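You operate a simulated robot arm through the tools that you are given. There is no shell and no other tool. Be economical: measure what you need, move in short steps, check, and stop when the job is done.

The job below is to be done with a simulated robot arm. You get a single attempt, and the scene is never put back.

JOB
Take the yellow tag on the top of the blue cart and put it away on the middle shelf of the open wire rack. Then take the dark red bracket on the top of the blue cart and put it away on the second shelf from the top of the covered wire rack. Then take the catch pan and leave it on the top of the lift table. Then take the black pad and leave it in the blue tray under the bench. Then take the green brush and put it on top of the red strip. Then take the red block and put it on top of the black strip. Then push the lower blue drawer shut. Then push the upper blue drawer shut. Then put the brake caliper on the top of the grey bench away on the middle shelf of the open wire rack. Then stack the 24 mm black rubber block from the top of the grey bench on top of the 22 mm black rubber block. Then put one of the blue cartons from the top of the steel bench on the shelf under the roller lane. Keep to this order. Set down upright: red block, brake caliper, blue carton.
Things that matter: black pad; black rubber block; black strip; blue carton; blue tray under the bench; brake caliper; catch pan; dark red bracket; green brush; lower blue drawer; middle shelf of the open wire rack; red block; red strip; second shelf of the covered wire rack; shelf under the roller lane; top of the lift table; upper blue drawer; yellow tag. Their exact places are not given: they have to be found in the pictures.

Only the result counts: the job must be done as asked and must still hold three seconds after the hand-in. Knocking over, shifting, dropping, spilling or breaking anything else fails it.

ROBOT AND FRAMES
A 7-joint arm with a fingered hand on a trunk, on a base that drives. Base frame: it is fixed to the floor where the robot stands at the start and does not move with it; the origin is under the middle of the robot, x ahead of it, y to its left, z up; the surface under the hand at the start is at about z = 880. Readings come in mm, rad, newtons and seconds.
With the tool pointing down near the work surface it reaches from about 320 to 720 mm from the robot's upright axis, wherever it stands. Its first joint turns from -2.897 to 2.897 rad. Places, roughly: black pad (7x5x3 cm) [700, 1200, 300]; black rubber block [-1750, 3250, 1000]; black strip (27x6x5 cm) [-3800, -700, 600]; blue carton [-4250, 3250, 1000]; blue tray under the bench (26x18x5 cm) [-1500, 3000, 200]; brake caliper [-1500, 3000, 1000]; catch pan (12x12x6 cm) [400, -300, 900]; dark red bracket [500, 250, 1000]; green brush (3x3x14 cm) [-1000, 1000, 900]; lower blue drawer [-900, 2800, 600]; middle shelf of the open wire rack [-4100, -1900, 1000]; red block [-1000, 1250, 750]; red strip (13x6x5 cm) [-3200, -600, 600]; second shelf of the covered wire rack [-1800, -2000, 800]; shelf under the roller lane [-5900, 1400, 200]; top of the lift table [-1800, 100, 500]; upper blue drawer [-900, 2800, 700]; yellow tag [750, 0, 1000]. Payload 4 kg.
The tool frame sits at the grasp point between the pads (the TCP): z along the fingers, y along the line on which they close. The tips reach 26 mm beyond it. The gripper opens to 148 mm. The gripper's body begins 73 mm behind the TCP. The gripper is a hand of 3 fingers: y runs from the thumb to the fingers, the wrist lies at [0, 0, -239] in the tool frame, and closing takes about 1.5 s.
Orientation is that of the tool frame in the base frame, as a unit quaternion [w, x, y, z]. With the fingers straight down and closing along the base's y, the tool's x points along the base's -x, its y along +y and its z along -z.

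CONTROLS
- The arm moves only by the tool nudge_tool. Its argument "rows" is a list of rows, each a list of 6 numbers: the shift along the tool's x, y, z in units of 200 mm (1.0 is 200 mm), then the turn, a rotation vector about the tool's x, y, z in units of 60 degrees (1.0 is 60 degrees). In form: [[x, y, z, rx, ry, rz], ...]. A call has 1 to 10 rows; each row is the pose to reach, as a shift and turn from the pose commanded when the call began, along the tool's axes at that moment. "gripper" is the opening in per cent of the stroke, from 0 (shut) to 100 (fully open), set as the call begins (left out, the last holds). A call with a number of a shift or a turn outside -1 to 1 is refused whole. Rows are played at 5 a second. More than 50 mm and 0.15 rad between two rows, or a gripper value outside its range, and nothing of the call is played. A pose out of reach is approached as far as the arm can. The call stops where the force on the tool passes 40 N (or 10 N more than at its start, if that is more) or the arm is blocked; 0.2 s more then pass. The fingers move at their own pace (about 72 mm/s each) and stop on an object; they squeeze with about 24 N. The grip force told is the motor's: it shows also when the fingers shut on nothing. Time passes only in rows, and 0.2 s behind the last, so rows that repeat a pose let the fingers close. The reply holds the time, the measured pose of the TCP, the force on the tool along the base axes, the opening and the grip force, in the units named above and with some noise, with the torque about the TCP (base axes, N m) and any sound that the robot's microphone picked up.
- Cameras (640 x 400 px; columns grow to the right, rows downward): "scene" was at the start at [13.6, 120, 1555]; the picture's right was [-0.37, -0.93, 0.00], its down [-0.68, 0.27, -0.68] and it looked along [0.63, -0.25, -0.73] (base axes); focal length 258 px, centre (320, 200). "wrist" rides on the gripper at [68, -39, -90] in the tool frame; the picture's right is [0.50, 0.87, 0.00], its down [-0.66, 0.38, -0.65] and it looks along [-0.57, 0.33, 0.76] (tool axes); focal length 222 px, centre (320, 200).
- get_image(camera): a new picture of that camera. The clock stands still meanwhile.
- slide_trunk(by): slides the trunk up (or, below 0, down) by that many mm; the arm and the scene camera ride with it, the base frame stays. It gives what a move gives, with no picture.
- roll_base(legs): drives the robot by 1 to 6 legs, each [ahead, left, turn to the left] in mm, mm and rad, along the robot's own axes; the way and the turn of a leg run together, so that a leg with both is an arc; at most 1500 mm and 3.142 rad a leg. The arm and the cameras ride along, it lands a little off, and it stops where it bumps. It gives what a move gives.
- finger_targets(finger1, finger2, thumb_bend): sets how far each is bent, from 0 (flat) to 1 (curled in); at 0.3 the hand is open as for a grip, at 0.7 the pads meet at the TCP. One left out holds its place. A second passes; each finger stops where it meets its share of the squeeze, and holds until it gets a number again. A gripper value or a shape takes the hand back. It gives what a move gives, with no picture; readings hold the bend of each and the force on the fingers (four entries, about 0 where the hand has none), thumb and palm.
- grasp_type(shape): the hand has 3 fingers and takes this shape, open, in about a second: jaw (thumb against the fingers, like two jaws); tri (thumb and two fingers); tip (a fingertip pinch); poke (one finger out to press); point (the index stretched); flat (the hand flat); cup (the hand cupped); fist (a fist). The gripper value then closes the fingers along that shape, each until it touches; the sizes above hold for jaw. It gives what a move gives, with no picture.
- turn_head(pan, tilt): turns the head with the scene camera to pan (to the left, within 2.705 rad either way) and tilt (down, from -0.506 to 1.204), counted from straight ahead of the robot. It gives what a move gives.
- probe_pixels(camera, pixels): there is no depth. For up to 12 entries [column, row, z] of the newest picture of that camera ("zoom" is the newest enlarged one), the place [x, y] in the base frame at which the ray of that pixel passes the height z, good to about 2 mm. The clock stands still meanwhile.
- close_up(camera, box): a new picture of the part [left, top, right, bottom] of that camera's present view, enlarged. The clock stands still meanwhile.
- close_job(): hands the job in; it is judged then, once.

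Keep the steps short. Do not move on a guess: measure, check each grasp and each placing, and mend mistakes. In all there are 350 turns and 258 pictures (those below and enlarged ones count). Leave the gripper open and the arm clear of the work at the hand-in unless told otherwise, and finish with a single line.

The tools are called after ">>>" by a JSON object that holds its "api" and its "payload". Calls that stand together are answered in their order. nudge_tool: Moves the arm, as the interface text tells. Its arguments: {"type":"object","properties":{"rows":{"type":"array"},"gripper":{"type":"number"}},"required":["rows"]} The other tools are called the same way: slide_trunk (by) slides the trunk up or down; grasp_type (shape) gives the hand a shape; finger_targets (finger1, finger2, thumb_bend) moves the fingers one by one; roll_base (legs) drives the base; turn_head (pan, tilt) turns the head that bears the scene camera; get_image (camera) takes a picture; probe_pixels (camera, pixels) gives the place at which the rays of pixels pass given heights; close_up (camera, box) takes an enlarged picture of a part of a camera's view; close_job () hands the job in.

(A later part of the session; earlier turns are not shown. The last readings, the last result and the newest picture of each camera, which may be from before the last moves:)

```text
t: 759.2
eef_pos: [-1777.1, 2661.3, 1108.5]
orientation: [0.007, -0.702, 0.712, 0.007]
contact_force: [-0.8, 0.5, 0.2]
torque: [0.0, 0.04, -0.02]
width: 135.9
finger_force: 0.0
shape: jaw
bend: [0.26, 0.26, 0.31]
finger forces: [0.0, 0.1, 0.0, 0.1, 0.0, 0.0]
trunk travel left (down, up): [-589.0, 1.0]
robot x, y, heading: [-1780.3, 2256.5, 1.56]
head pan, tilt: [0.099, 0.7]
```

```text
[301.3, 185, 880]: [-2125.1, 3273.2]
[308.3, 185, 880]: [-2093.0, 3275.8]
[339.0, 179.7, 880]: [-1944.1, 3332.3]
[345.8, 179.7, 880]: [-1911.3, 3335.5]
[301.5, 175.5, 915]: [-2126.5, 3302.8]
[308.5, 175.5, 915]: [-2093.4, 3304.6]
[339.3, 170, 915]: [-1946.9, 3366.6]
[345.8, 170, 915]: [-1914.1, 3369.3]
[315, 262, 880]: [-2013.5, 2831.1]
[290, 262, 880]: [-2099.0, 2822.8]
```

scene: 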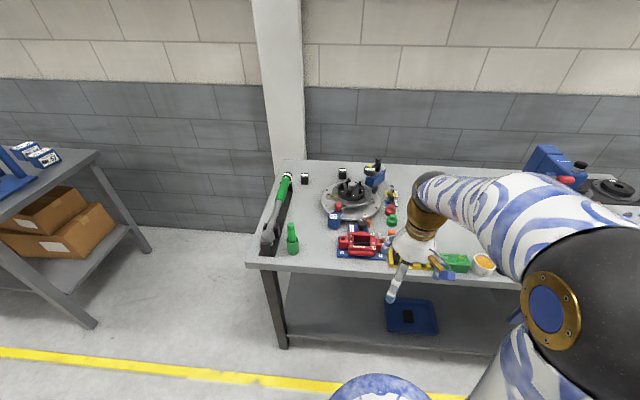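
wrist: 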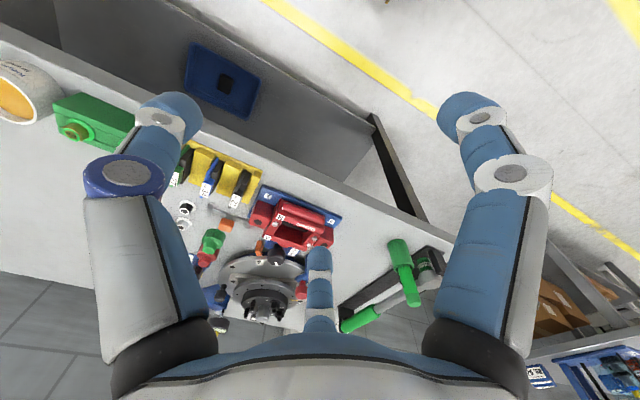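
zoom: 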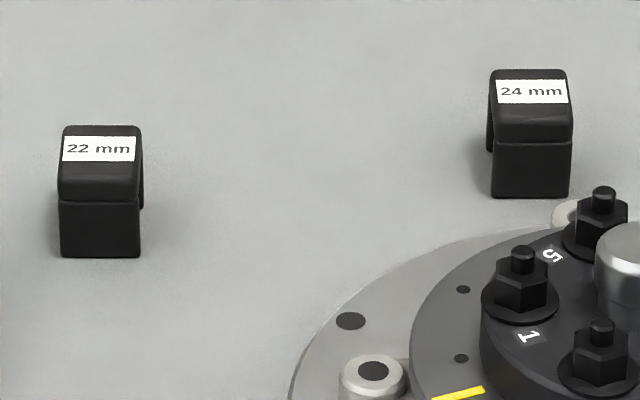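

>>> {"api": "probe_pixels", "payload": {"camera": "scene", "pixels": [[148, 250, 0], [92, 325, 0], [100, 155, 880], [280, 345, 0], [100, 155, 950]]}}

>>> {"api": "turn_head", "payload": {"pan": 0.9, "tilt": 0.6}}

>>> {"api": "get_image", "payload": {"camera": "scene"}}

```text
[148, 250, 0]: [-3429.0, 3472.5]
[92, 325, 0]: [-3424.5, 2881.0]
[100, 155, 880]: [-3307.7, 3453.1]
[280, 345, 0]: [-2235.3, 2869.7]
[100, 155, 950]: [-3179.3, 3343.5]
```

```text
t: 760.3
eef_pos: [-1777.0, 2662.0, 1108.8]
orientation: [0.007, -0.702, 0.712, 0.006]
contact_force: [0.1, 0.5, 0.2]
torque: [0.03, 0.0, 0.01]
width: 136.2
finger_force: 0.1
shape: jaw
bend: [0.26, 0.26, 0.31]
finger forces: [0.0, 0.0, 0.0, 0.1, 0.0, 0.0]
trunk travel left (down, up): [-589.0, 1.0]
robot x, y, heading: [-1785.8, 2259.9, 1.559]
head pan, tilt: [0.901, 0.6]
```

```text
55 pictures are left
```

scene: 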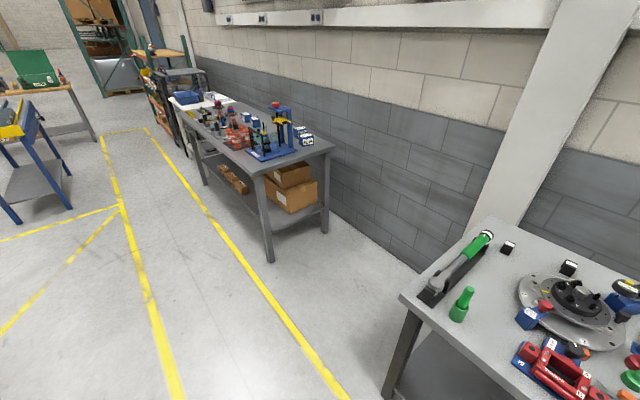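

The gap left of the bench is 1.2 m wide; I'll approach from there, facing +x.

>>> {"api": "roll_base", "payload": {"legs": [[0, 790, 0.01], [0, 0, -1.571], [0, 440, 0], [0, 440, 0]]}}

>>> {"api": "turn_head", "payload": {"pan": 0.0, "tilt": 0.8}}

>>> {"api": "get_image", "payload": {"camera": "scene"}}

>>> {"api": "get_image", "payload": {"camera": "wrist"}}

```text
t: 772.9
eef_pos: [-2182.2, 3132.9, 1107.4]
orientation: [0.01, 0.001, 1.0, 0.001]
contact_force: [-0.2, 0.6, -0.6]
torque: [0.01, -0.04, -0.02]
width: 136.0
finger_force: 0.0
shape: jaw
bend: [0.26, 0.26, 0.31]
finger forces: [0.0, 0.1, 0.1, 0.1, 0.1, 0.0]
trunk travel left (down, up): [-589.0, 1.0]
robot x, y, heading: [-2589.5, 3138.4, -0.0]
head pan, tilt: [0.901, 0.6]
```

```text
t: 774.1
eef_pos: [-2183.6, 3134.2, 1108.8]
orientation: [0.01, 0.0, 1.0, 0.001]
contact_force: [0.2, -0.1, 0.0]
torque: [-0.01, -0.01, 0.01]
width: 136.1
finger_force: 0.0
shape: jaw
bend: [0.26, 0.26, 0.31]
finger forces: [0.0, 0.0, 0.1, 0.0, 0.1, 0.0]
trunk travel left (down, up): [-589.0, 1.0]
robot x, y, heading: [-2585.6, 3136.2, -0.001]
head pan, tilt: [0.0, 0.799]
```

```text
54 pictures are left
```

scene: 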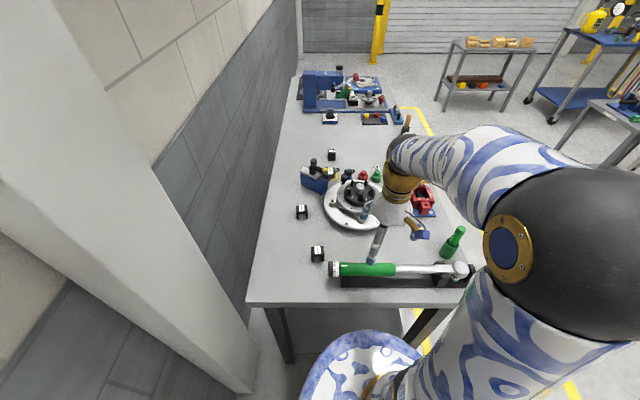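

```text
53 pictures are left
```

wrist: 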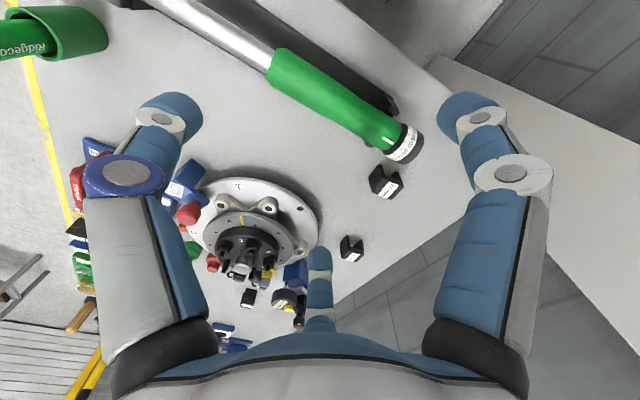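

>>> {"api": "close_up", "payload": {"camera": "wrist", "box": [330, 155, 410, 270]}}

>>> {"api": "probe_pixels", "payload": {"camera": "wrist", "pixels": [[385, 182, 905], [352, 248, 905], [385, 185, 915], [352, 250, 915]]}}

>>> {"api": "close_up", "payload": {"camera": "scene", "box": [280, 190, 360, 270]}}

```text
3.48 times, centred on (370, 212) of wrist
```

zoom: 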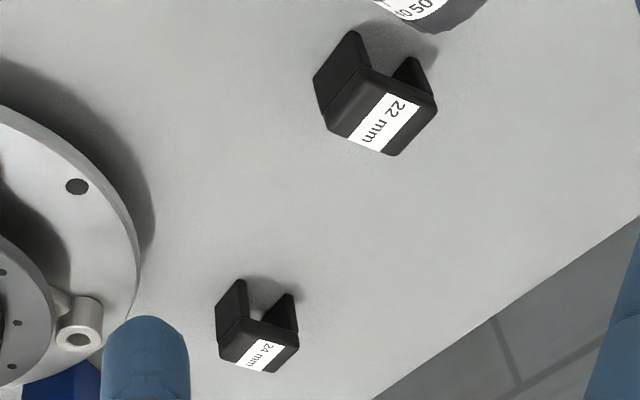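

```text
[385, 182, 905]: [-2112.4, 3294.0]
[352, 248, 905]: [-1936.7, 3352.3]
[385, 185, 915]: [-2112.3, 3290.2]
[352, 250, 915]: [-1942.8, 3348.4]
```

```text
5.00 times, centred on (320, 230) of scene
```

zoom: 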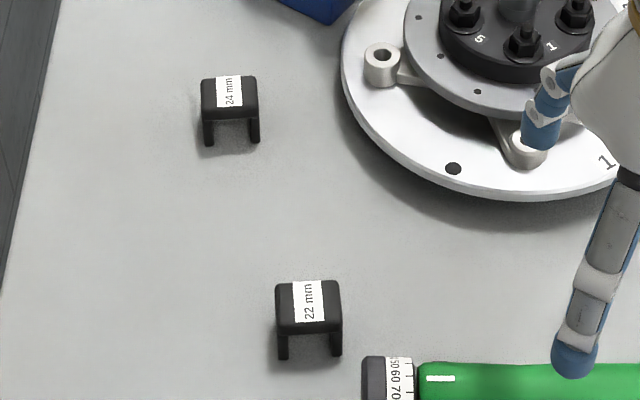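

>>> {"api": "probe_pixels", "payload": {"camera": "scene", "pixels": [[312.2, 261.6, 880], [323.4, 261, 880], [311, 255.5, 912], [324.6, 255, 912], [311, 246.6, 912], [324.2, 246.6, 912], [297.6, 219, 880], [306.8, 218.4, 880], [296.6, 214, 912], [308, 213.4, 912], [296, 206, 912], [307.4, 205.6, 912]]}}

>>> {"api": "probe_pixels", "payload": {"camera": "wrist", "pixels": [[403.6, 183.5, 912], [390, 198.5, 912], [372, 189, 912], [383.6, 173.7, 912], [355.6, 240.4, 912], [334, 251, 912], [345.8, 258.5, 912], [356, 252, 912]]}}

```text
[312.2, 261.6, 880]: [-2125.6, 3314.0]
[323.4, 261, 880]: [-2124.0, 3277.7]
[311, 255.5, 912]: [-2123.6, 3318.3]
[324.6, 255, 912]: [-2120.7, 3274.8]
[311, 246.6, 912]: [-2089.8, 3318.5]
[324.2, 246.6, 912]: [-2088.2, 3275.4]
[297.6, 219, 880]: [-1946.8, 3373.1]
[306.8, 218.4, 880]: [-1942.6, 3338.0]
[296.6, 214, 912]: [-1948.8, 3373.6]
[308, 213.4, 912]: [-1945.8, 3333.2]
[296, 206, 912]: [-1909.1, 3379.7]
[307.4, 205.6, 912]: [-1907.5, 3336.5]
```

```text
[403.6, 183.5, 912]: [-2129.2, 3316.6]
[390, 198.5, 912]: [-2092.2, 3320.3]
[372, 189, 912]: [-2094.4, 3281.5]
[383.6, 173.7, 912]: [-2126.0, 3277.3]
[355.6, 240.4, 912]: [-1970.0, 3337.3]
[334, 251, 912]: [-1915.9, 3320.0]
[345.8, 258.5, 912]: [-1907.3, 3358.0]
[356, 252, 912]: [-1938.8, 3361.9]
```

24 mm block: centre (-1928,3356), 36×42×32 mm, top ≈912. 22 mm block: centre (-2107,3298). Drive 50 closer and move over the 24 mm block.

>>> {"api": "roll_base", "payload": {"legs": [[50, 0, 0]]}}

>>> {"api": "nudge_tool", "payload": {"rows": [[0, 0.2, 0.05, 0, 0, 0], [0, 0.4, 0.1, 0, 0, 0], [0, 0.6, 0.15, 0, 0, 0], [0, 0.8, 0.2, 0, 0, 0], [0, 1.0, 0.3, 0, 0, 0]], "gripper": 50}}

>>> {"api": "nudge_tool", "payload": {"rows": [[-0.2, 0.03, 0, 0, 0, 0], [-0.4, 0.06, 0, 0, 0, 0], [-0.6, 0.09, 0.05, 0, 0, 0], [-0.8, 0.11, 0.1, 0, 0, 0], [-1.0, 0.11, 0.15, 0, 0, 0]]}}

>>> {"api": "get_image", "payload": {"camera": "wrist"}}

```text
t: 775.0
eef_pos: [-2130.0, 3134.1, 1108.0]
orientation: [0.009, 0.0, 1.0, 0.0]
contact_force: [-0.6, 0.7, -0.7]
torque: [0.04, 0.0, 0.03]
width: 136.2
finger_force: 0.0
shape: jaw
bend: [0.26, 0.26, 0.31]
finger forces: [0.0, 0.1, 0.1, 0.0, 0.0, 0.1]
trunk travel left (down, up): [-589.0, 1.0]
robot x, y, heading: [-2535.0, 3136.8, 0.002]
head pan, tilt: [0.0, 0.799]
```

```text
t: 776.2
eef_pos: [-2131.3, 3335.2, 1047.7]
orientation: [0.01, 0.001, 1.0, 0.0]
contact_force: [0.2, -0.6, -0.6]
torque: [-0.02, -0.02, 0.0]
width: 74.4
finger_force: 0.1
shape: jaw
bend: [0.36, 0.36, 0.7]
finger forces: [0.0, 0.0, 0.0, 0.0, 0.1, 0.1]
trunk travel left (down, up): [-589.0, 1.0]
robot x, y, heading: [-2536.3, 3138.0, 0.0]
head pan, tilt: [0.0, 0.799]
```

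```text
t: 777.4
eef_pos: [-1930.5, 3355.4, 1021.4]
orientation: [0.009, 0.0, 1.0, -0.001]
contact_force: [0.3, -0.8, 1.3]
torque: [-0.03, -0.01, -0.03]
width: 74.6
finger_force: 0.0
shape: jaw
bend: [0.36, 0.36, 0.7]
finger forces: [0.0, 0.1, 0.0, 0.0, 0.1, 0.1]
trunk travel left (down, up): [-589.0, 1.0]
robot x, y, heading: [-2537.2, 3136.6, 0.0]
head pan, tilt: [0.0, 0.799]
```

```text
50 pictures are left
```

wrist: 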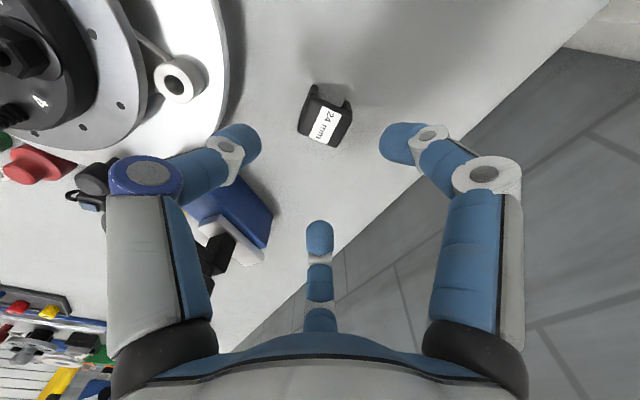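

>>> {"api": "probe_pixels", "payload": {"camera": "wrist", "pixels": [[298, 130, 912], [338, 147, 912], [352, 113, 912], [311, 97, 912], [325, 122, 912]]}}

```text
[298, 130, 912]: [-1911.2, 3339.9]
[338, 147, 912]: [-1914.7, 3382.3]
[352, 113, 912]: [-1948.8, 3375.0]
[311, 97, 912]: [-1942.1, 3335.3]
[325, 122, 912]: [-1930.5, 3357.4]
```

>>> {"api": "nudge_tool", "payload": {"rows": [[0.01, 0.015, 0.2, 0, 0, 0], [0.01, 0.015, 0.4, 0, 0, 0], [0.01, 0.015, 0.54, 0, 0, 0]]}}

>>> {"api": "nudge_tool", "payload": {"rows": [[0, 0, 0, 0, 0, 0], [0, 0, 0, 0, 0, 0], [0, 0, 0, 0, 0, 0], [0, 0, 0, 0, 0, 0], [0, 0, 0, 0, 0, 0], [0, 0, 0, 0, 0, 0], [0, 0, 0, 0, 0, 0]], "gripper": 0}}

>>> {"api": "get_image", "payload": {"camera": "wrist"}}

```text
t: 778.2
eef_pos: [-1931.2, 3357.7, 914.5]
orientation: [0.01, 0.0, 1.0, 0.0]
contact_force: [0.4, -1.1, 0.4]
torque: [0.01, 0.04, 0.01]
width: 74.5
finger_force: 0.0
shape: jaw
bend: [0.36, 0.36, 0.7]
finger forces: [0.0, 0.0, 0.0, 0.0, 0.0, 0.1]
trunk travel left (down, up): [-589.0, 1.0]
robot x, y, heading: [-2537.9, 3140.7, -0.001]
head pan, tilt: [0.0, 0.799]
```

```text
t: 779.8
eef_pos: [-1930.0, 3357.5, 914.1]
orientation: [0.01, 0.001, 1.0, -0.001]
contact_force: [-0.5, -0.7, -0.3]
torque: [-0.06, 0.02, -0.02]
width: 17.8
finger_force: 24.1
shape: jaw
bend: [0.76, 0.76, 0.72]
finger forces: [19.4, 19.0, 0.0, 0.0, 19.7, 0.1]
trunk travel left (down, up): [-589.0, 1.0]
robot x, y, heading: [-2540.1, 3138.0, 0.001]
head pan, tilt: [0.0, 0.799]
```

```text
49 pictures are left
```

wrist: 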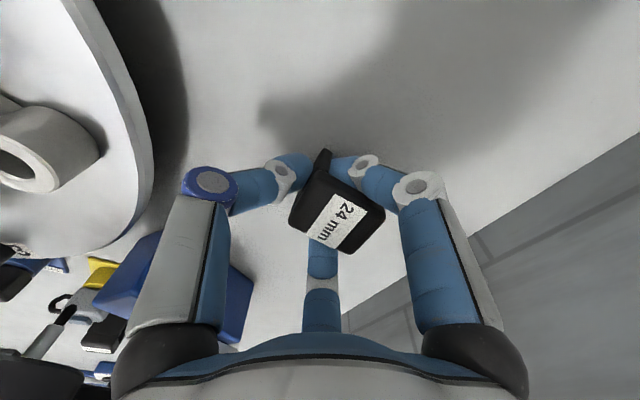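

>>> {"api": "nudge_tool", "payload": {"rows": [[0, 0, -0.05, 0, 0, 0], [0, 0, -0.15, 0, 0, 0], [0, 0, -0.3, 0, 0, 0], [0, 0, -0.4, 0, 0, 0]]}}

>>> {"api": "get_image", "payload": {"camera": "wrist"}}

>>> {"api": "close_up", "payload": {"camera": "scene", "box": [270, 150, 370, 270]}}

```text
t: 780.8
eef_pos: [-1931.3, 3358.0, 994.5]
orientation: [0.009, 0.001, 1.0, 0.0]
contact_force: [0.9, 0.3, -0.5]
torque: [-0.02, 0.03, -0.01]
width: 17.7
finger_force: 23.5
shape: jaw
bend: [0.76, 0.76, 0.72]
finger forces: [19.6, 19.5, 0.0, 0.0, 19.6, 0.1]
trunk travel left (down, up): [-589.0, 1.0]
robot x, y, heading: [-2535.6, 3141.5, 0.003]
head pan, tilt: [0.0, 0.799]
```

```text
48 pictures are left
```

wrist: 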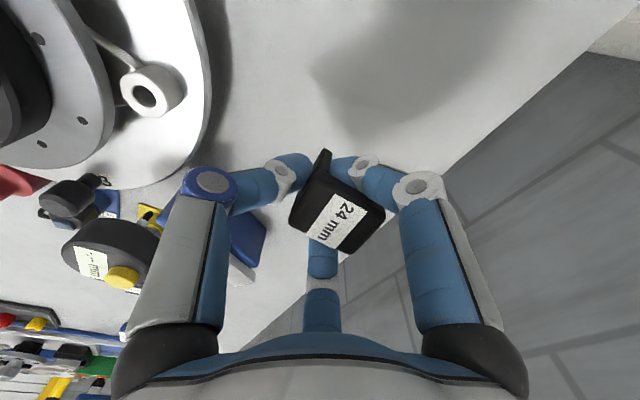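

```text
3.33 times, centred on (320, 210) of scene
```

zoom: 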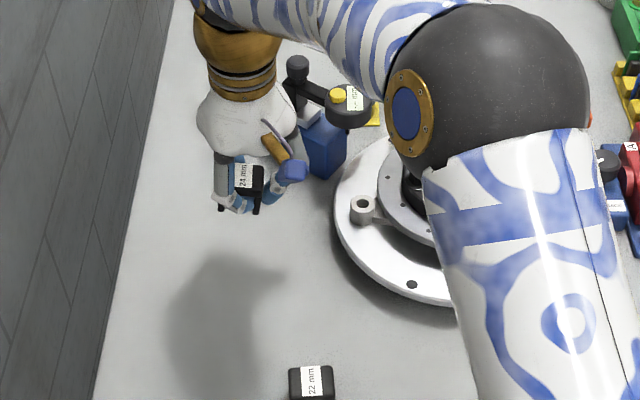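

>>> {"api": "close_up", "payload": {"camera": "wrist", "box": [270, 140, 398, 265]}}

>>> {"api": "probe_pixels", "payload": {"camera": "wrist", "pixels": [[310, 172, 992], [385, 209, 992], [350, 254, 992], [289, 219, 992]]}}

```text
3.20 times, centred on (334, 202) of wrist
```

zoom: 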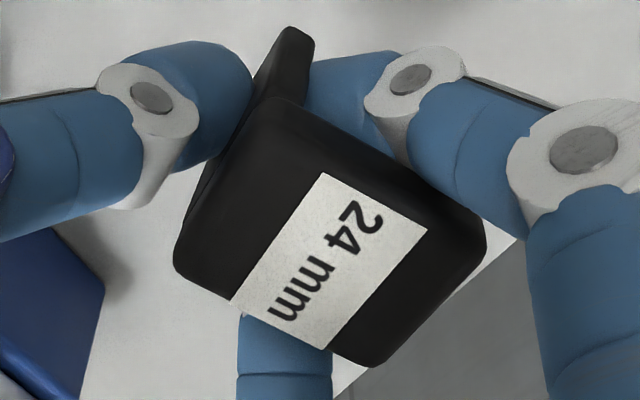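

```text
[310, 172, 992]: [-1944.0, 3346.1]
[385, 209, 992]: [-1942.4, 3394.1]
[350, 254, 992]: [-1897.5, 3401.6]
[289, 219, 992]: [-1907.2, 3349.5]
```

Block sits +8/+16 mm off the TCP and yawed ~-13°. Move over the 22 mm block accounting for that: TCP target (-2111,3281), rotate -13°.

>>> {"api": "nudge_tool", "payload": {"rows": [[0.18, -0.08, 0, 0, 0, -0.06], [0.36, -0.16, 0, 0, 0, -0.12], [0.54, -0.24, 0, 0, 0, -0.18], [0.72, -0.32, 0, 0, 0, -0.22], [0.9, -0.385, 0, 0, 0, -0.22]]}}

>>> {"api": "get_image", "payload": {"camera": "wrist"}}

>>> {"api": "close_up", "payload": {"camera": "scene", "box": [270, 200, 370, 290]}}

```text
t: 782.0
eef_pos: [-2113.0, 3282.1, 990.3]
orientation: [0.01, -0.114, 0.993, -0.001]
contact_force: [-0.3, 0.3, -1.4]
torque: [0.01, -0.01, 0.02]
width: 17.8
finger_force: 23.9
shape: jaw
bend: [0.76, 0.76, 0.72]
finger forces: [20.9, 7.8, 0.0, 0.0, 19.6, 0.0]
trunk travel left (down, up): [-589.0, 1.0]
robot x, y, heading: [-2536.2, 3139.0, 0.009]
head pan, tilt: [0.0, 0.799]
```

```text
45 pictures are left
```

wrist: 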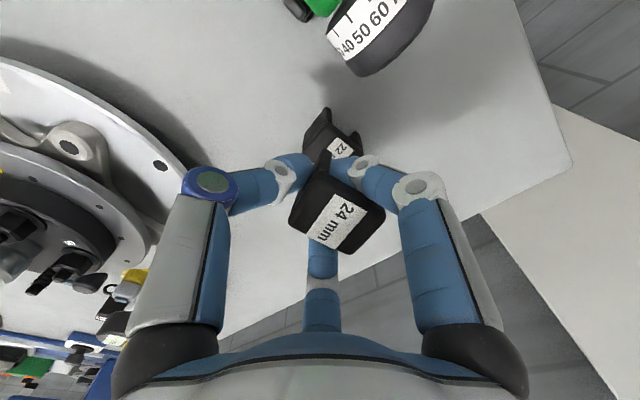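

```text
4.44 times, centred on (320, 245) of scene
```

zoom: 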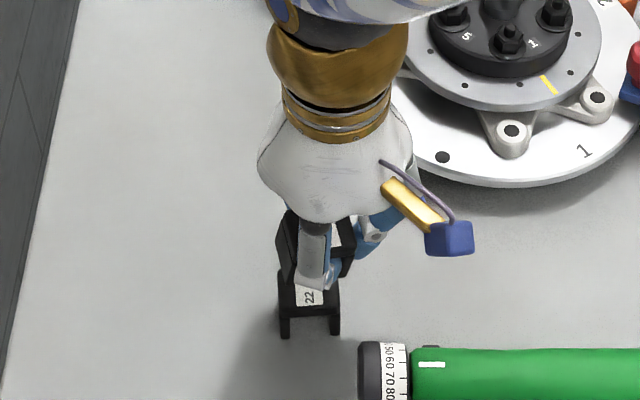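

>>> {"api": "probe_pixels", "payload": {"camera": "wrist", "pixels": [[318.4, 170.8, 988], [385.6, 209.8, 988], [349.6, 253.6, 988], [290, 220.8, 988], [322, 109, 880], [362, 135, 912], [304, 143, 912]]}}

```text
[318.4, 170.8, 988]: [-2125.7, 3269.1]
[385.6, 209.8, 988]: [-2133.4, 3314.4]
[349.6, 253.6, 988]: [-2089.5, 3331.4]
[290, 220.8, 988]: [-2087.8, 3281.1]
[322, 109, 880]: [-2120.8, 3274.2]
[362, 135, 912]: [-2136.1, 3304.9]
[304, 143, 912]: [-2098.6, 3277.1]
```

Well aligned: 24 mm block centre ≈(-2109,3299). Lower onto the 22 mm block.

>>> {"api": "nudge_tool", "payload": {"rows": [[0, 0, 0.08, 0, 0, 0], [0, 0, 0.14, 0, 0, 0], [0, 0, 0.17, 0, 0, 0]]}}

>>> {"api": "nudge_tool", "payload": {"rows": [[0, 0, 0.01, 0, 0, 0], [0, 0, 0.02, 0, 0, 0], [0, 0, 0.03, 0, 0, 0], [0, 0, 0.04, 0, 0, 0]]}}

>>> {"api": "nudge_tool", "payload": {"rows": [[0, 0, 0.01, 0, 0, 0], [0, 0, 0.02, 0, 0, 0], [0, 0, 0.03, 0, 0, 0]]}}

>>> {"api": "close_up", "payload": {"camera": "scene", "box": [280, 220, 360, 280]}}

```text
t: 782.8
eef_pos: [-2111.3, 3282.4, 955.6]
orientation: [0.01, -0.114, 0.993, -0.001]
contact_force: [0.5, 0.0, -0.2]
torque: [-0.01, -0.01, -0.01]
width: 17.3
finger_force: 24.2
shape: jaw
bend: [0.76, 0.76, 0.72]
finger forces: [21.1, 7.8, 0.0, 0.0, 19.6, 0.0]
trunk travel left (down, up): [-589.0, 1.0]
robot x, y, heading: [-2535.6, 3140.6, 0.003]
head pan, tilt: [0.0, 0.799]
```

```text
t: 783.8
eef_pos: [-2110.3, 3281.3, 947.9]
orientation: [0.01, -0.114, 0.993, -0.001]
contact_force: [0.5, -1.3, 10.7]
torque: [-0.08, 0.14, 0.04]
width: 17.7
finger_force: 24.0
shape: jaw
bend: [0.76, 0.76, 0.72]
finger forces: [3.7, 8.4, 0.0, 0.1, 20.7, 0.1]
trunk travel left (down, up): [-589.0, 1.0]
robot x, y, heading: [-2537.5, 3139.9, 0.006]
head pan, tilt: [0.0, 0.799]
```

```text
t: 784.5
eef_pos: [-2110.4, 3282.1, 946.8]
orientation: [0.014, -0.113, 0.993, 0.0]
contact_force: [-4.5, -3.5, 33.9]
torque: [-0.2, 0.21, -0.03]
width: 19.1
finger_force: 24.2
shape: jaw
bend: [0.76, 0.76, 0.74]
finger forces: [1.7, 5.6, 0.1, 0.0, 27.3, 0.0]
trunk travel left (down, up): [-589.0, 1.0]
robot x, y, heading: [-2532.8, 3142.1, 0.0]
head pan, tilt: [0.0, 0.799]
stopped in row 3: the force on the tool passed its limit at 43 N (the readings are from after the stop); the commanded pose is now the measured one
```

```text
6.67 times, centred on (320, 250) of scene
```

zoom: 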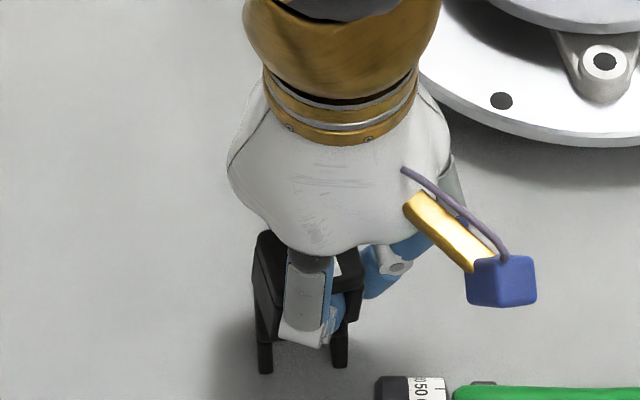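

Stacked with contact. Ease off and open in stages.

>>> {"api": "nudge_tool", "payload": {"rows": [[0, 0, -0.008, 0, 0, 0], [0, 0, -0.016, 0, 0, 0]]}}

>>> {"api": "nudge_tool", "payload": {"rows": [[0, 0, 0, 0, 0, 0], [0, 0, 0, 0, 0, 0]], "gripper": 25}}

>>> {"api": "get_image", "payload": {"camera": "wrist"}}

```text
t: 785.1
eef_pos: [-2111.8, 3281.6, 948.5]
orientation: [0.011, -0.113, 0.993, -0.001]
contact_force: [-1.6, -3.2, 17.6]
torque: [-0.18, 0.08, -0.03]
width: 18.8
finger_force: 24.3
shape: jaw
bend: [0.76, 0.76, 0.74]
finger forces: [2.6, 6.1, 0.0, 0.0, 26.0, 0.1]
trunk travel left (down, up): [-589.0, 1.0]
robot x, y, heading: [-2535.1, 3139.4, 0.003]
head pan, tilt: [0.0, 0.799]
```

```text
t: 785.8
eef_pos: [-2109.9, 3282.5, 948.3]
orientation: [0.011, -0.114, 0.993, -0.001]
contact_force: [-1.7, -0.7, 2.7]
torque: [0.04, 0.04, -0.01]
width: 36.5
finger_force: 0.1
shape: jaw
bend: [0.76, 0.77, 0.7]
finger forces: [0.0, 2.0, 0.0, 0.0, 0.0, 0.0]
trunk travel left (down, up): [-589.0, 1.0]
robot x, y, heading: [-2537.4, 3138.6, 0.001]
head pan, tilt: [0.0, 0.799]
```

```text
42 pictures are left
```

wrist: 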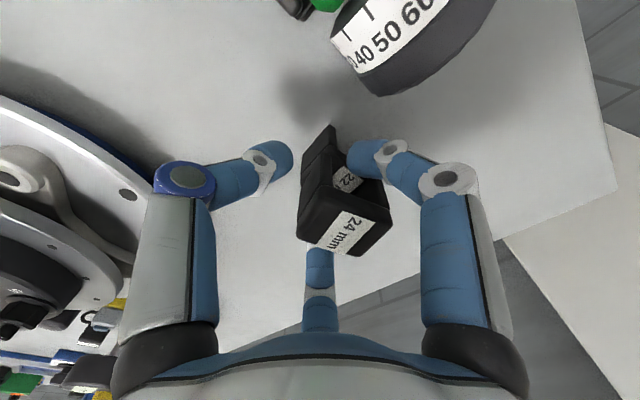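

>>> {"api": "nudge_tool", "payload": {"rows": [[0, 0, 0, 0, 0, 0], [0, 0, 0, 0, 0, 0], [0, 0, 0, 0, 0, 0]], "gripper": 55}}

>>> {"api": "close_up", "payload": {"camera": "wrist", "box": [260, 100, 420, 270]}}

```text
t: 786.5
eef_pos: [-2110.1, 3281.6, 948.6]
orientation: [0.012, -0.114, 0.993, 0.0]
contact_force: [0.0, 0.4, -0.2]
torque: [0.03, -0.01, 0.01]
width: 80.8
finger_force: 0.0
shape: jaw
bend: [0.34, 0.34, 0.7]
finger forces: [0.1, 0.0, 0.0, 0.0, 0.0, 0.0]
trunk travel left (down, up): [-589.0, 1.0]
robot x, y, heading: [-2537.4, 3139.2, 0.0]
head pan, tilt: [0.0, 0.799]
```

```text
2.35 times, centred on (340, 185) of wrist
```

zoom: 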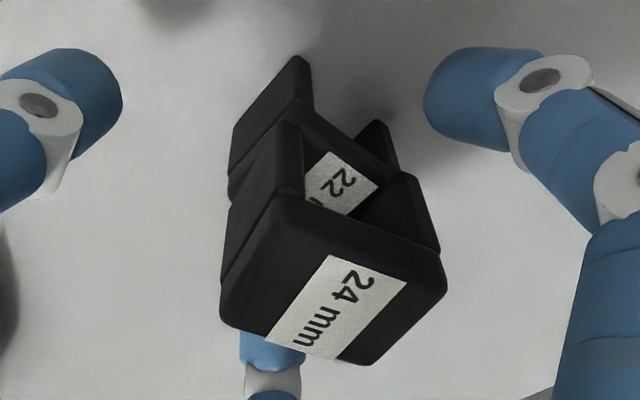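

Stacked neatly. Rise straight up and confirm.

>>> {"api": "nudge_tool", "payload": {"rows": [[0, 0, -0.1, 0, 0, 0], [0, 0, -0.25, 0, 0, 0], [0, 0, -0.45, 0, 0, 0], [0, 0, -0.65, 0, 0, 0], [0, 0, -0.8, 0, 0, 0]]}}

>>> {"api": "nudge_tool", "payload": {"rows": [[0, -0.2, 0, 0, 0, 0], [0, -0.4, 0, 0, 0, 0], [0, -0.6, 0, 0, 0, 0], [0, -0.75, 0, 0, 0, 0]]}}

>>> {"api": "close_up", "payload": {"camera": "scene", "box": [270, 200, 400, 300]}}

```text
t: 787.8
eef_pos: [-2113.4, 3282.8, 1108.5]
orientation: [0.012, -0.114, 0.993, -0.001]
contact_force: [0.8, 0.0, -0.1]
torque: [-0.01, -0.01, 0.01]
width: 80.9
finger_force: 0.0
shape: jaw
bend: [0.34, 0.34, 0.7]
finger forces: [0.0, 0.1, 0.1, 0.0, 0.0, 0.0]
trunk travel left (down, up): [-589.0, 1.0]
robot x, y, heading: [-2538.1, 3140.9, 0.002]
head pan, tilt: [0.0, 0.799]
```

```text
t: 788.8
eef_pos: [-2081.1, 3136.1, 1109.2]
orientation: [0.012, -0.114, 0.993, 0.0]
contact_force: [-0.7, 0.6, -0.2]
torque: [0.01, -0.03, -0.02]
width: 80.8
finger_force: 0.2
shape: jaw
bend: [0.34, 0.34, 0.7]
finger forces: [0.1, 0.1, 0.0, 0.0, 0.1, 0.0]
trunk travel left (down, up): [-589.0, 1.0]
robot x, y, heading: [-2533.4, 3142.2, -0.003]
head pan, tilt: [0.0, 0.799]
```

```text
4.00 times, centred on (335, 250) of scene
```

zoom: 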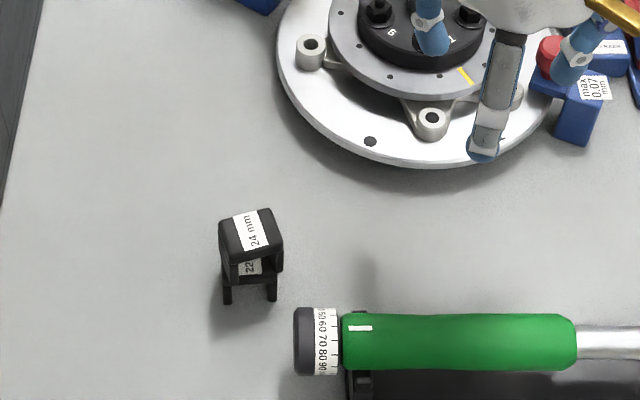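

24 mm stacked on 22 mm. Now turn right-about to face the steel bench's end with the blue cartons.

>>> {"api": "roll_base", "payload": {"legs": [[0, -60, 0], [0, 0, -1.571], [0, 0, -1.571]]}}

>>> {"api": "turn_head", "payload": {"pan": 0.0, "tilt": 0.5}}

>>> {"api": "get_image", "payload": {"camera": "scene"}}

```text
t: 797.4
eef_pos: [-2992.7, 3080.9, 1107.6]
orientation: [0.0, 0.993, 0.114, -0.012]
contact_force: [0.2, -0.2, -0.1]
torque: [0.01, 0.0, 0.03]
width: 80.9
finger_force: 0.1
shape: jaw
bend: [0.34, 0.34, 0.7]
finger forces: [0.0, 0.0, 0.0, 0.1, 0.0, 0.0]
trunk travel left (down, up): [-589.0, 1.0]
robot x, y, heading: [-2538.1, 3079.0, -3.136]
head pan, tilt: [0.0, 0.799]
```

```text
t: 798.2
eef_pos: [-2991.4, 3080.6, 1107.8]
orientation: [0.0, 0.993, 0.114, -0.01]
contact_force: [0.4, -0.6, 0.8]
torque: [0.0, 0.01, -0.02]
width: 81.0
finger_force: 0.1
shape: jaw
bend: [0.34, 0.34, 0.7]
finger forces: [0.0, 0.0, 0.0, 0.0, 0.1, 0.1]
trunk travel left (down, up): [-589.0, 1.0]
robot x, y, heading: [-2538.1, 3078.5, -3.141]
head pan, tilt: [0.0, 0.499]
```

```text
39 pictures are left
```

scene: 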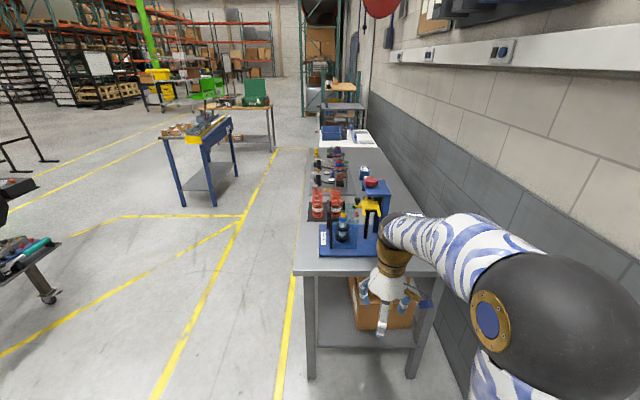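

>>> {"api": "roll_base", "payload": {"legs": [[200, 0, 0]]}}

>>> {"api": "get_image", "payload": {"camera": "wrist"}}

>>> {"api": "turn_head", "payload": {"pan": -0.1, "tilt": 0.75}}

>>> {"api": "get_image", "payload": {"camera": "scene"}}

```text
t: 799.8
eef_pos: [-3193.3, 3080.3, 1109.2]
orientation: [0.0, 0.993, 0.115, -0.011]
contact_force: [-0.5, -0.2, 0.8]
torque: [-0.01, -0.03, 0.0]
width: 81.0
finger_force: 0.1
shape: jaw
bend: [0.34, 0.34, 0.7]
finger forces: [0.0, 0.0, 0.0, 0.1, 0.1, 0.0]
trunk travel left (down, up): [-589.0, 1.0]
robot x, y, heading: [-2732.3, 3080.7, -3.135]
head pan, tilt: [0.0, 0.499]
```

```text
38 pictures are left
```

wrist: 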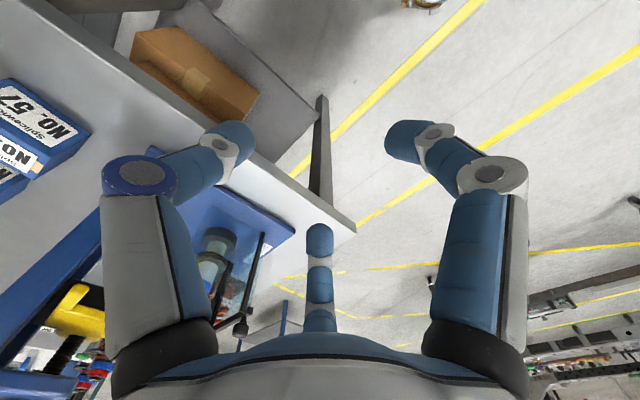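

```text
t: 800.5
eef_pos: [-3192.0, 3080.6, 1109.3]
orientation: [0.0, 0.993, 0.115, -0.012]
contact_force: [0.0, 0.5, 0.3]
torque: [0.01, 0.01, -0.01]
width: 81.0
finger_force: 0.0
shape: jaw
bend: [0.34, 0.34, 0.7]
finger forces: [0.0, 0.0, 0.0, 0.1, 0.1, 0.0]
trunk travel left (down, up): [-589.0, 1.0]
robot x, y, heading: [-2735.4, 3075.5, -3.138]
head pan, tilt: [-0.099, 0.75]
```

```text
37 pictures are left
```

scene: 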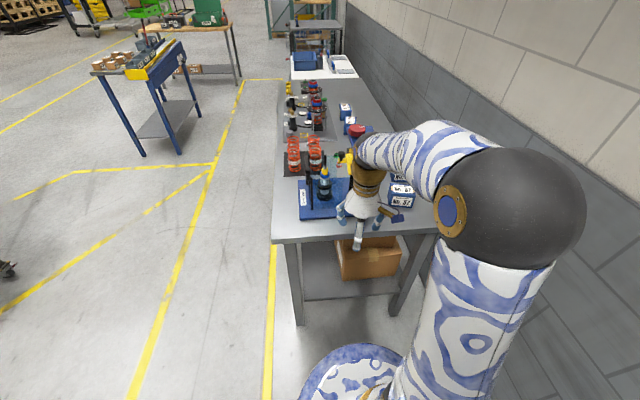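

>>> {"api": "close_up", "payload": {"camera": "scene", "box": [340, 140, 440, 220]}}

>>> {"api": "close_up", "payload": {"camera": "wrist", "box": [0, 60, 120, 220]}}

```text
5.00 times, centred on (390, 180) of scene
```

zoom: 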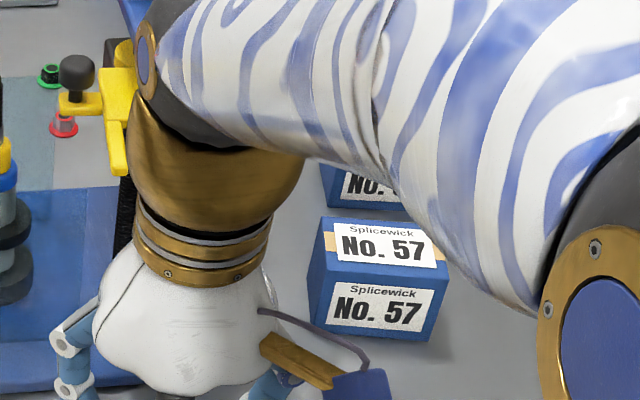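

```text
2.50 times, centred on (60, 140) of wrist
```

zoom: 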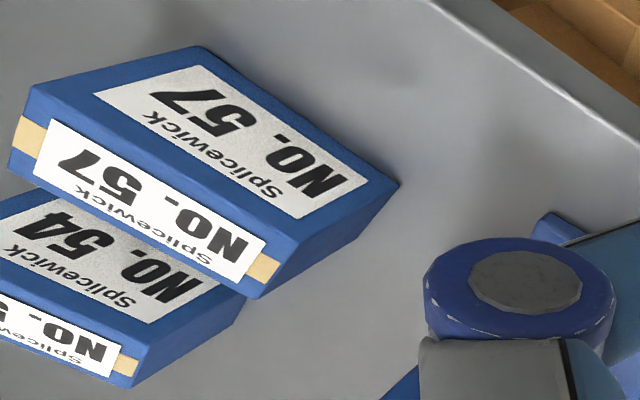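

>>> {"api": "probe_pixels", "payload": {"camera": "zoom", "pixels": [[195, 48, 880], [400, 185, 880], [195, 48, 910], [400, 185, 910], [30, 90, 940], [290, 238, 940], [258, 297, 940], [10, 168, 940], [30, 90, 960], [290, 238, 960]]}}

>>> {"api": "probe_pixels", "payload": {"camera": "scene", "pixels": [[388.6, 203.6, 880], [412.4, 208.4, 880], [388.6, 203.6, 910], [412.4, 208.4, 910], [387.6, 195, 940], [414, 198, 940], [390.6, 183.5, 940], [387.6, 195, 960], [414, 198, 960]]}}

```text
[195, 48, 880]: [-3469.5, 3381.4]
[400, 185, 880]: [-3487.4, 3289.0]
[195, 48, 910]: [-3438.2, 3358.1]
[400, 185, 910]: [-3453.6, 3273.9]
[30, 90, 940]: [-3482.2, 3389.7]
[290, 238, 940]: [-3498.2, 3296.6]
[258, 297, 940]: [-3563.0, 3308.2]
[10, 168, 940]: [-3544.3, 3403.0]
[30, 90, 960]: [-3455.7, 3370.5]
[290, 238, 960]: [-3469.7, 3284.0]
```

```text
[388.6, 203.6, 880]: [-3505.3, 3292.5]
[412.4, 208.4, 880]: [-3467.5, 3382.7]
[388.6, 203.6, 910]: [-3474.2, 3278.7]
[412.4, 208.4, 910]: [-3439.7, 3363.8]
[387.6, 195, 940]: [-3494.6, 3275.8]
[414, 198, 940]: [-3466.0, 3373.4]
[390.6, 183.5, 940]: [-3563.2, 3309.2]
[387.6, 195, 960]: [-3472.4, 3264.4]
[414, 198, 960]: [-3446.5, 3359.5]
```

Carton No. 57: centre ≈(-3511,3343), 94×63×68 mm, yaw ≈15°, top z≈948. Drive 180 closer, then go +y first (clear of the press), rotating +28°.

>>> {"api": "roll_base", "payload": {"legs": [[160, 0, 0]]}}

>>> {"api": "nudge_tool", "payload": {"rows": [[0.08, -0.19, 0, 0, 0, 0.1], [0.12, -0.38, 0, 0, 0, 0.2], [0.16, -0.57, 0, 0, 0, 0.3], [0.2, -0.76, 0, 0, 0, 0.4], [0.22, -0.95, 0, 0, 0, 0.47]], "gripper": 76}}

>>> {"api": "get_image", "payload": {"camera": "wrist"}}

>>> {"api": "get_image", "payload": {"camera": "scene"}}

```text
t: 801.9
eef_pos: [-3352.5, 3079.2, 1108.7]
orientation: [-0.001, 0.993, 0.115, -0.01]
contact_force: [0.0, -0.1, 1.1]
torque: [-0.04, 0.0, 0.0]
width: 80.8
finger_force: 0.1
shape: jaw
bend: [0.34, 0.34, 0.7]
finger forces: [0.0, 0.1, 0.0, 0.0, 0.0, 0.0]
trunk travel left (down, up): [-589.0, 1.0]
robot x, y, heading: [-2895.1, 3076.5, -3.132]
head pan, tilt: [-0.099, 0.75]
```

```text
t: 803.1
eef_pos: [-3355.1, 3275.8, 1109.5]
orientation: [0.001, 0.991, -0.13, -0.011]
contact_force: [0.1, 0.5, 0.1]
torque: [0.0, 0.04, 0.03]
width: 112.2
finger_force: 0.1
shape: jaw
bend: [0.26, 0.26, 0.54]
finger forces: [0.1, 0.0, 0.1, 0.0, 0.0, 0.0]
trunk travel left (down, up): [-589.0, 1.0]
robot x, y, heading: [-2898.5, 3076.3, -3.141]
head pan, tilt: [-0.099, 0.75]
```

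```text
34 pictures are left
```

wrist: 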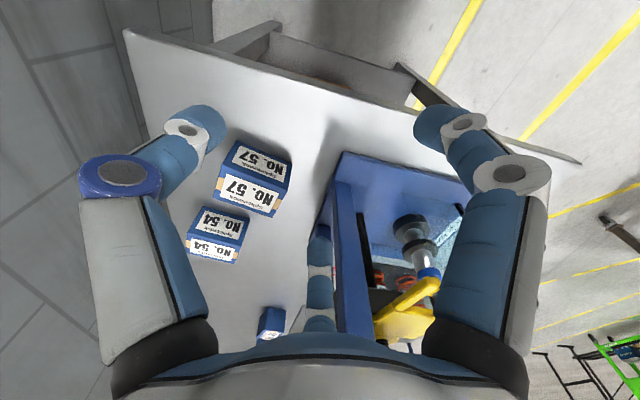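

```text
33 pictures are left
```

scene: 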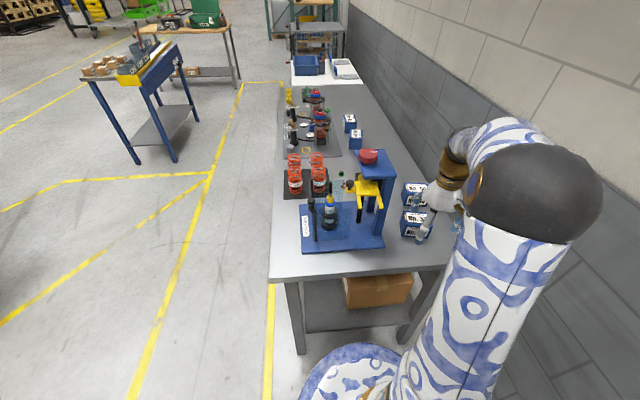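

>>> {"api": "close_up", "payload": {"camera": "wrist", "box": [180, 130, 308, 270]}}

>>> {"api": "probe_pixels", "payload": {"camera": "wrist", "pixels": [[345, 155, 1000], [333, 180, 1050], [335, 158, 885], [332, 260, 885]]}}

```text
2.86 times, centred on (244, 200) of wrist
```

zoom: 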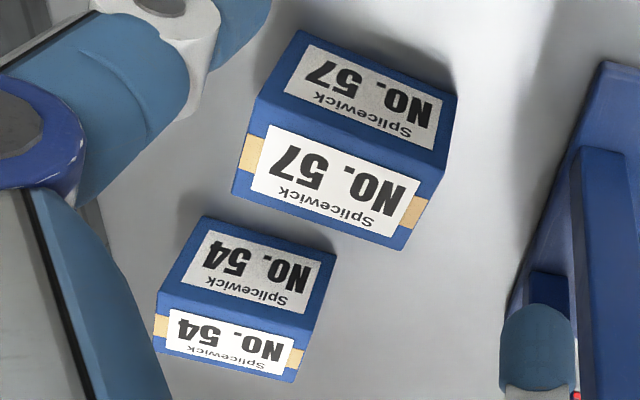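

```text
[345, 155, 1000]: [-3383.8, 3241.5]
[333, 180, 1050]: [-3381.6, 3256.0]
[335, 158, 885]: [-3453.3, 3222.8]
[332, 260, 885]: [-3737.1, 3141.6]
```

>>> {"api": "probe_pixels", "payload": {"camera": "zoom", "pixels": [[262, 97, 948], [445, 174, 948], [405, 248, 948], [232, 193, 948], [298, 30, 880], [458, 98, 880], [205, 215, 880], [337, 260, 880], [605, 62, 880], [520, 290, 880]]}}

```text
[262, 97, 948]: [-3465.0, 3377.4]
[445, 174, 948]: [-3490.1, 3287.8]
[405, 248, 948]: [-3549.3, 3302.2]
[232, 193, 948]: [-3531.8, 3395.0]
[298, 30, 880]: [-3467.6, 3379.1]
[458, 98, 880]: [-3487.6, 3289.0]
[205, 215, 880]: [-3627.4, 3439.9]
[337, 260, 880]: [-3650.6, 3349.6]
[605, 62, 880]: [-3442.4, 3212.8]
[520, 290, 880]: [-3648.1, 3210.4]
```

No. 54 is 95 mm behind; press base edge y≈3212. Move over the carton and descend.

>>> {"api": "nudge_tool", "payload": {"rows": [[-0.2, -0.03, 0, 0, 0, 0], [-0.4, -0.06, 0, 0, 0, 0], [-0.6, -0.09, 0, 0, 0, 0], [-0.828, -0.115, 0.05, 0, 0, 0], [-0.828, -0.115, 0.25, 0, 0, 0], [-0.828, -0.115, 0.45, 0, 0, 0]], "gripper": 80}}

>>> {"api": "get_image", "payload": {"camera": "wrist"}}

```text
t: 804.5
eef_pos: [-3510.5, 3340.1, 1022.2]
orientation: [0.002, 0.991, -0.13, -0.012]
contact_force: [-0.1, 0.6, 0.3]
torque: [0.01, 0.01, -0.02]
width: 118.2
finger_force: 0.1
shape: jaw
bend: [0.25, 0.25, 0.48]
finger forces: [0.1, 0.0, 0.1, 0.0, 0.0, 0.1]
trunk travel left (down, up): [-589.0, 1.0]
robot x, y, heading: [-2898.2, 3079.2, -3.135]
head pan, tilt: [-0.099, 0.75]
```

```text
31 pictures are left
```

wrist: 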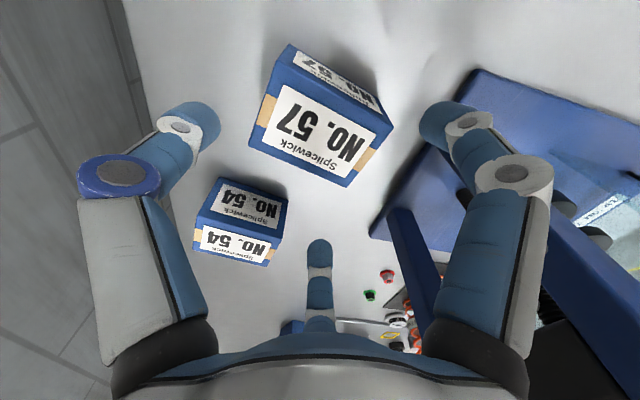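

>>> {"api": "probe_pixels", "payload": {"camera": "wrist", "pixels": [[277, 75, 948], [393, 125, 948], [348, 187, 948], [250, 147, 948]]}}

```text
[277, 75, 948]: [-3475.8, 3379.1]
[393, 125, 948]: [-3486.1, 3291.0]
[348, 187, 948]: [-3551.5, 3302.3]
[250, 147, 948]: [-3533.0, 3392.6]
```

>>> {"api": "nudge_tool", "payload": {"rows": [[0.005, 0, 0.2, 0, 0, 0], [0.01, 0, 0.4, 0, 0, 0], [0.01, 0, 0.52, 0, 0, 0]]}}

>>> {"api": "nudge_tool", "payload": {"rows": [[0, 0, 0, 0, 0, 0], [0, 0, 0, 0, 0, 0], [0, 0, 0, 0, 0, 0], [0, 0, 0, 0, 0, 0], [0, 0, 0, 0, 0, 0], [0, 0, 0, 0, 0, 0]], "gripper": 0}}

>>> {"api": "nudge_tool", "payload": {"rows": [[0, 0, -0.05, 0, 0, 0], [0, 0, -0.15, 0, 0, 0], [0, 0, -0.3, 0, 0, 0], [0, 0, -0.45, 0, 0, 0], [0, 0, -0.6, 0, 0, 0]]}}

>>> {"api": "get_image", "payload": {"camera": "wrist"}}

```text
t: 805.3
eef_pos: [-3509.6, 3338.4, 917.7]
orientation: [0.002, 0.991, -0.131, -0.011]
contact_force: [-0.4, 0.8, 0.7]
torque: [-0.01, 0.0, -0.03]
width: 118.4
finger_force: 0.0
shape: jaw
bend: [0.25, 0.25, 0.48]
finger forces: [0.0, 0.0, 0.1, 0.0, 0.0, 0.1]
trunk travel left (down, up): [-589.0, 1.0]
robot x, y, heading: [-2898.5, 3082.9, -3.136]
head pan, tilt: [-0.099, 0.75]
```

```text
t: 806.7
eef_pos: [-3510.1, 3337.4, 917.8]
orientation: [0.002, 0.991, -0.13, -0.011]
contact_force: [-0.6, 0.0, 0.6]
torque: [0.03, 0.03, 0.0]
width: 82.1
finger_force: 24.1
shape: jaw
bend: [0.36, 0.37, 0.7]
finger forces: [18.4, 19.4, 0.0, 0.0, 21.8, 0.0]
trunk travel left (down, up): [-589.0, 1.0]
robot x, y, heading: [-2896.7, 3077.7, -3.142]
head pan, tilt: [-0.099, 0.75]
```

```text
t: 807.9
eef_pos: [-3506.5, 3339.2, 1038.5]
orientation: [0.002, 0.991, -0.131, -0.012]
contact_force: [0.0, -0.1, -2.8]
torque: [-0.01, -0.03, 0.02]
width: 82.0
finger_force: 24.2
shape: jaw
bend: [0.37, 0.37, 0.7]
finger forces: [18.5, 19.4, 0.0, 0.0, 21.7, 0.0]
trunk travel left (down, up): [-589.0, 1.0]
robot x, y, heading: [-2896.7, 3075.1, -3.135]
head pan, tilt: [-0.099, 0.75]
```

```text
30 pictures are left
```

wrist: 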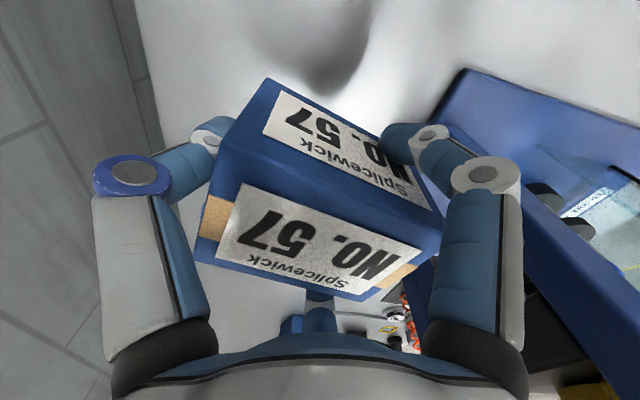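

Carton held. Raise, retract toward the robot and drive to the roller lane.

>>> {"api": "nudge_tool", "payload": {"rows": [[0, 0, -0.15, 0, 0, 0], [0, 0, -0.3, 0, 0, 0], [0.2, 0.02, -0.3, 0, 0, 0], [0.4, 0.04, -0.3, 0, 0, 0], [0.6, 0.08, -0.3, 0, 0, 0], [0.8, 0.2, -0.3, 0, 0, 0], [0.92, 0.4, -0.3, 0, 0, 0], [0.96, 0.6, -0.3, 0, 0, 0], [1.0, 0.8, -0.3, 0, 0, 0], [1.0, 0.98, -0.3, 0, 0, 0]]}}

>>> {"api": "roll_base", "payload": {"legs": [[0, 500, 0], [0, 490, 0], [1400, 0, 0], [1350, 0, 0]]}}

>>> {"api": "turn_head", "payload": {"pan": 0.9, "tilt": 0.7}}

>>> {"api": "get_image", "payload": {"camera": "scene"}}

```text
t: 810.1
eef_pos: [-3362.8, 3096.5, 1093.4]
orientation: [0.002, 0.991, -0.131, -0.011]
contact_force: [-0.4, 0.4, -3.3]
torque: [-0.02, -0.03, 0.0]
width: 81.0
finger_force: 24.0
shape: jaw
bend: [0.37, 0.37, 0.7]
finger forces: [18.6, 19.9, 0.0, 0.0, 21.5, 0.0]
trunk travel left (down, up): [-589.0, 1.0]
robot x, y, heading: [-2900.5, 3082.1, -3.138]
head pan, tilt: [-0.099, 0.75]
```

```text
t: 828.5
eef_pos: [-6103.1, 2060.4, 1093.5]
orientation: [0.002, 0.993, -0.12, -0.01]
contact_force: [-0.3, 0.2, -2.8]
torque: [-0.02, 0.02, -0.02]
width: 80.8
finger_force: 24.0
shape: jaw
bend: [0.37, 0.37, 0.7]
finger forces: [18.6, 19.7, 0.0, 0.0, 21.3, 0.1]
trunk travel left (down, up): [-589.0, 1.0]
robot x, y, heading: [-5638.3, 2052.9, -3.114]
head pan, tilt: [-0.099, 0.75]
```

```text
t: 829.7
eef_pos: [-6103.0, 2060.7, 1094.4]
orientation: [0.002, 0.993, -0.119, -0.011]
contact_force: [-0.4, 0.1, -2.5]
torque: [-0.01, 0.02, 0.0]
width: 80.7
finger_force: 23.8
shape: jaw
bend: [0.37, 0.37, 0.7]
finger forces: [18.6, 19.7, 0.0, 0.0, 21.3, 0.0]
trunk travel left (down, up): [-589.0, 1.0]
robot x, y, heading: [-5636.4, 2052.9, -3.116]
head pan, tilt: [0.901, 0.7]
```

```text
29 pictures are left
```

scene: 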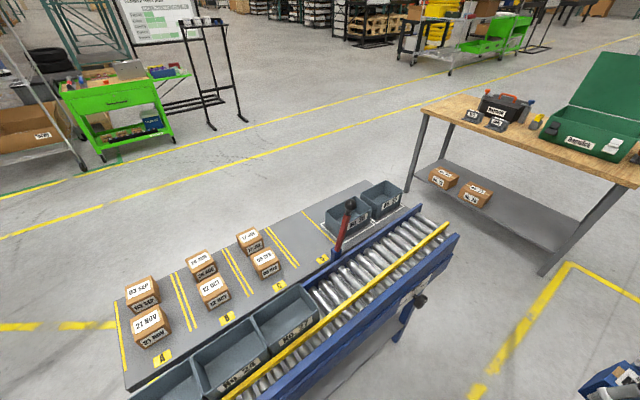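

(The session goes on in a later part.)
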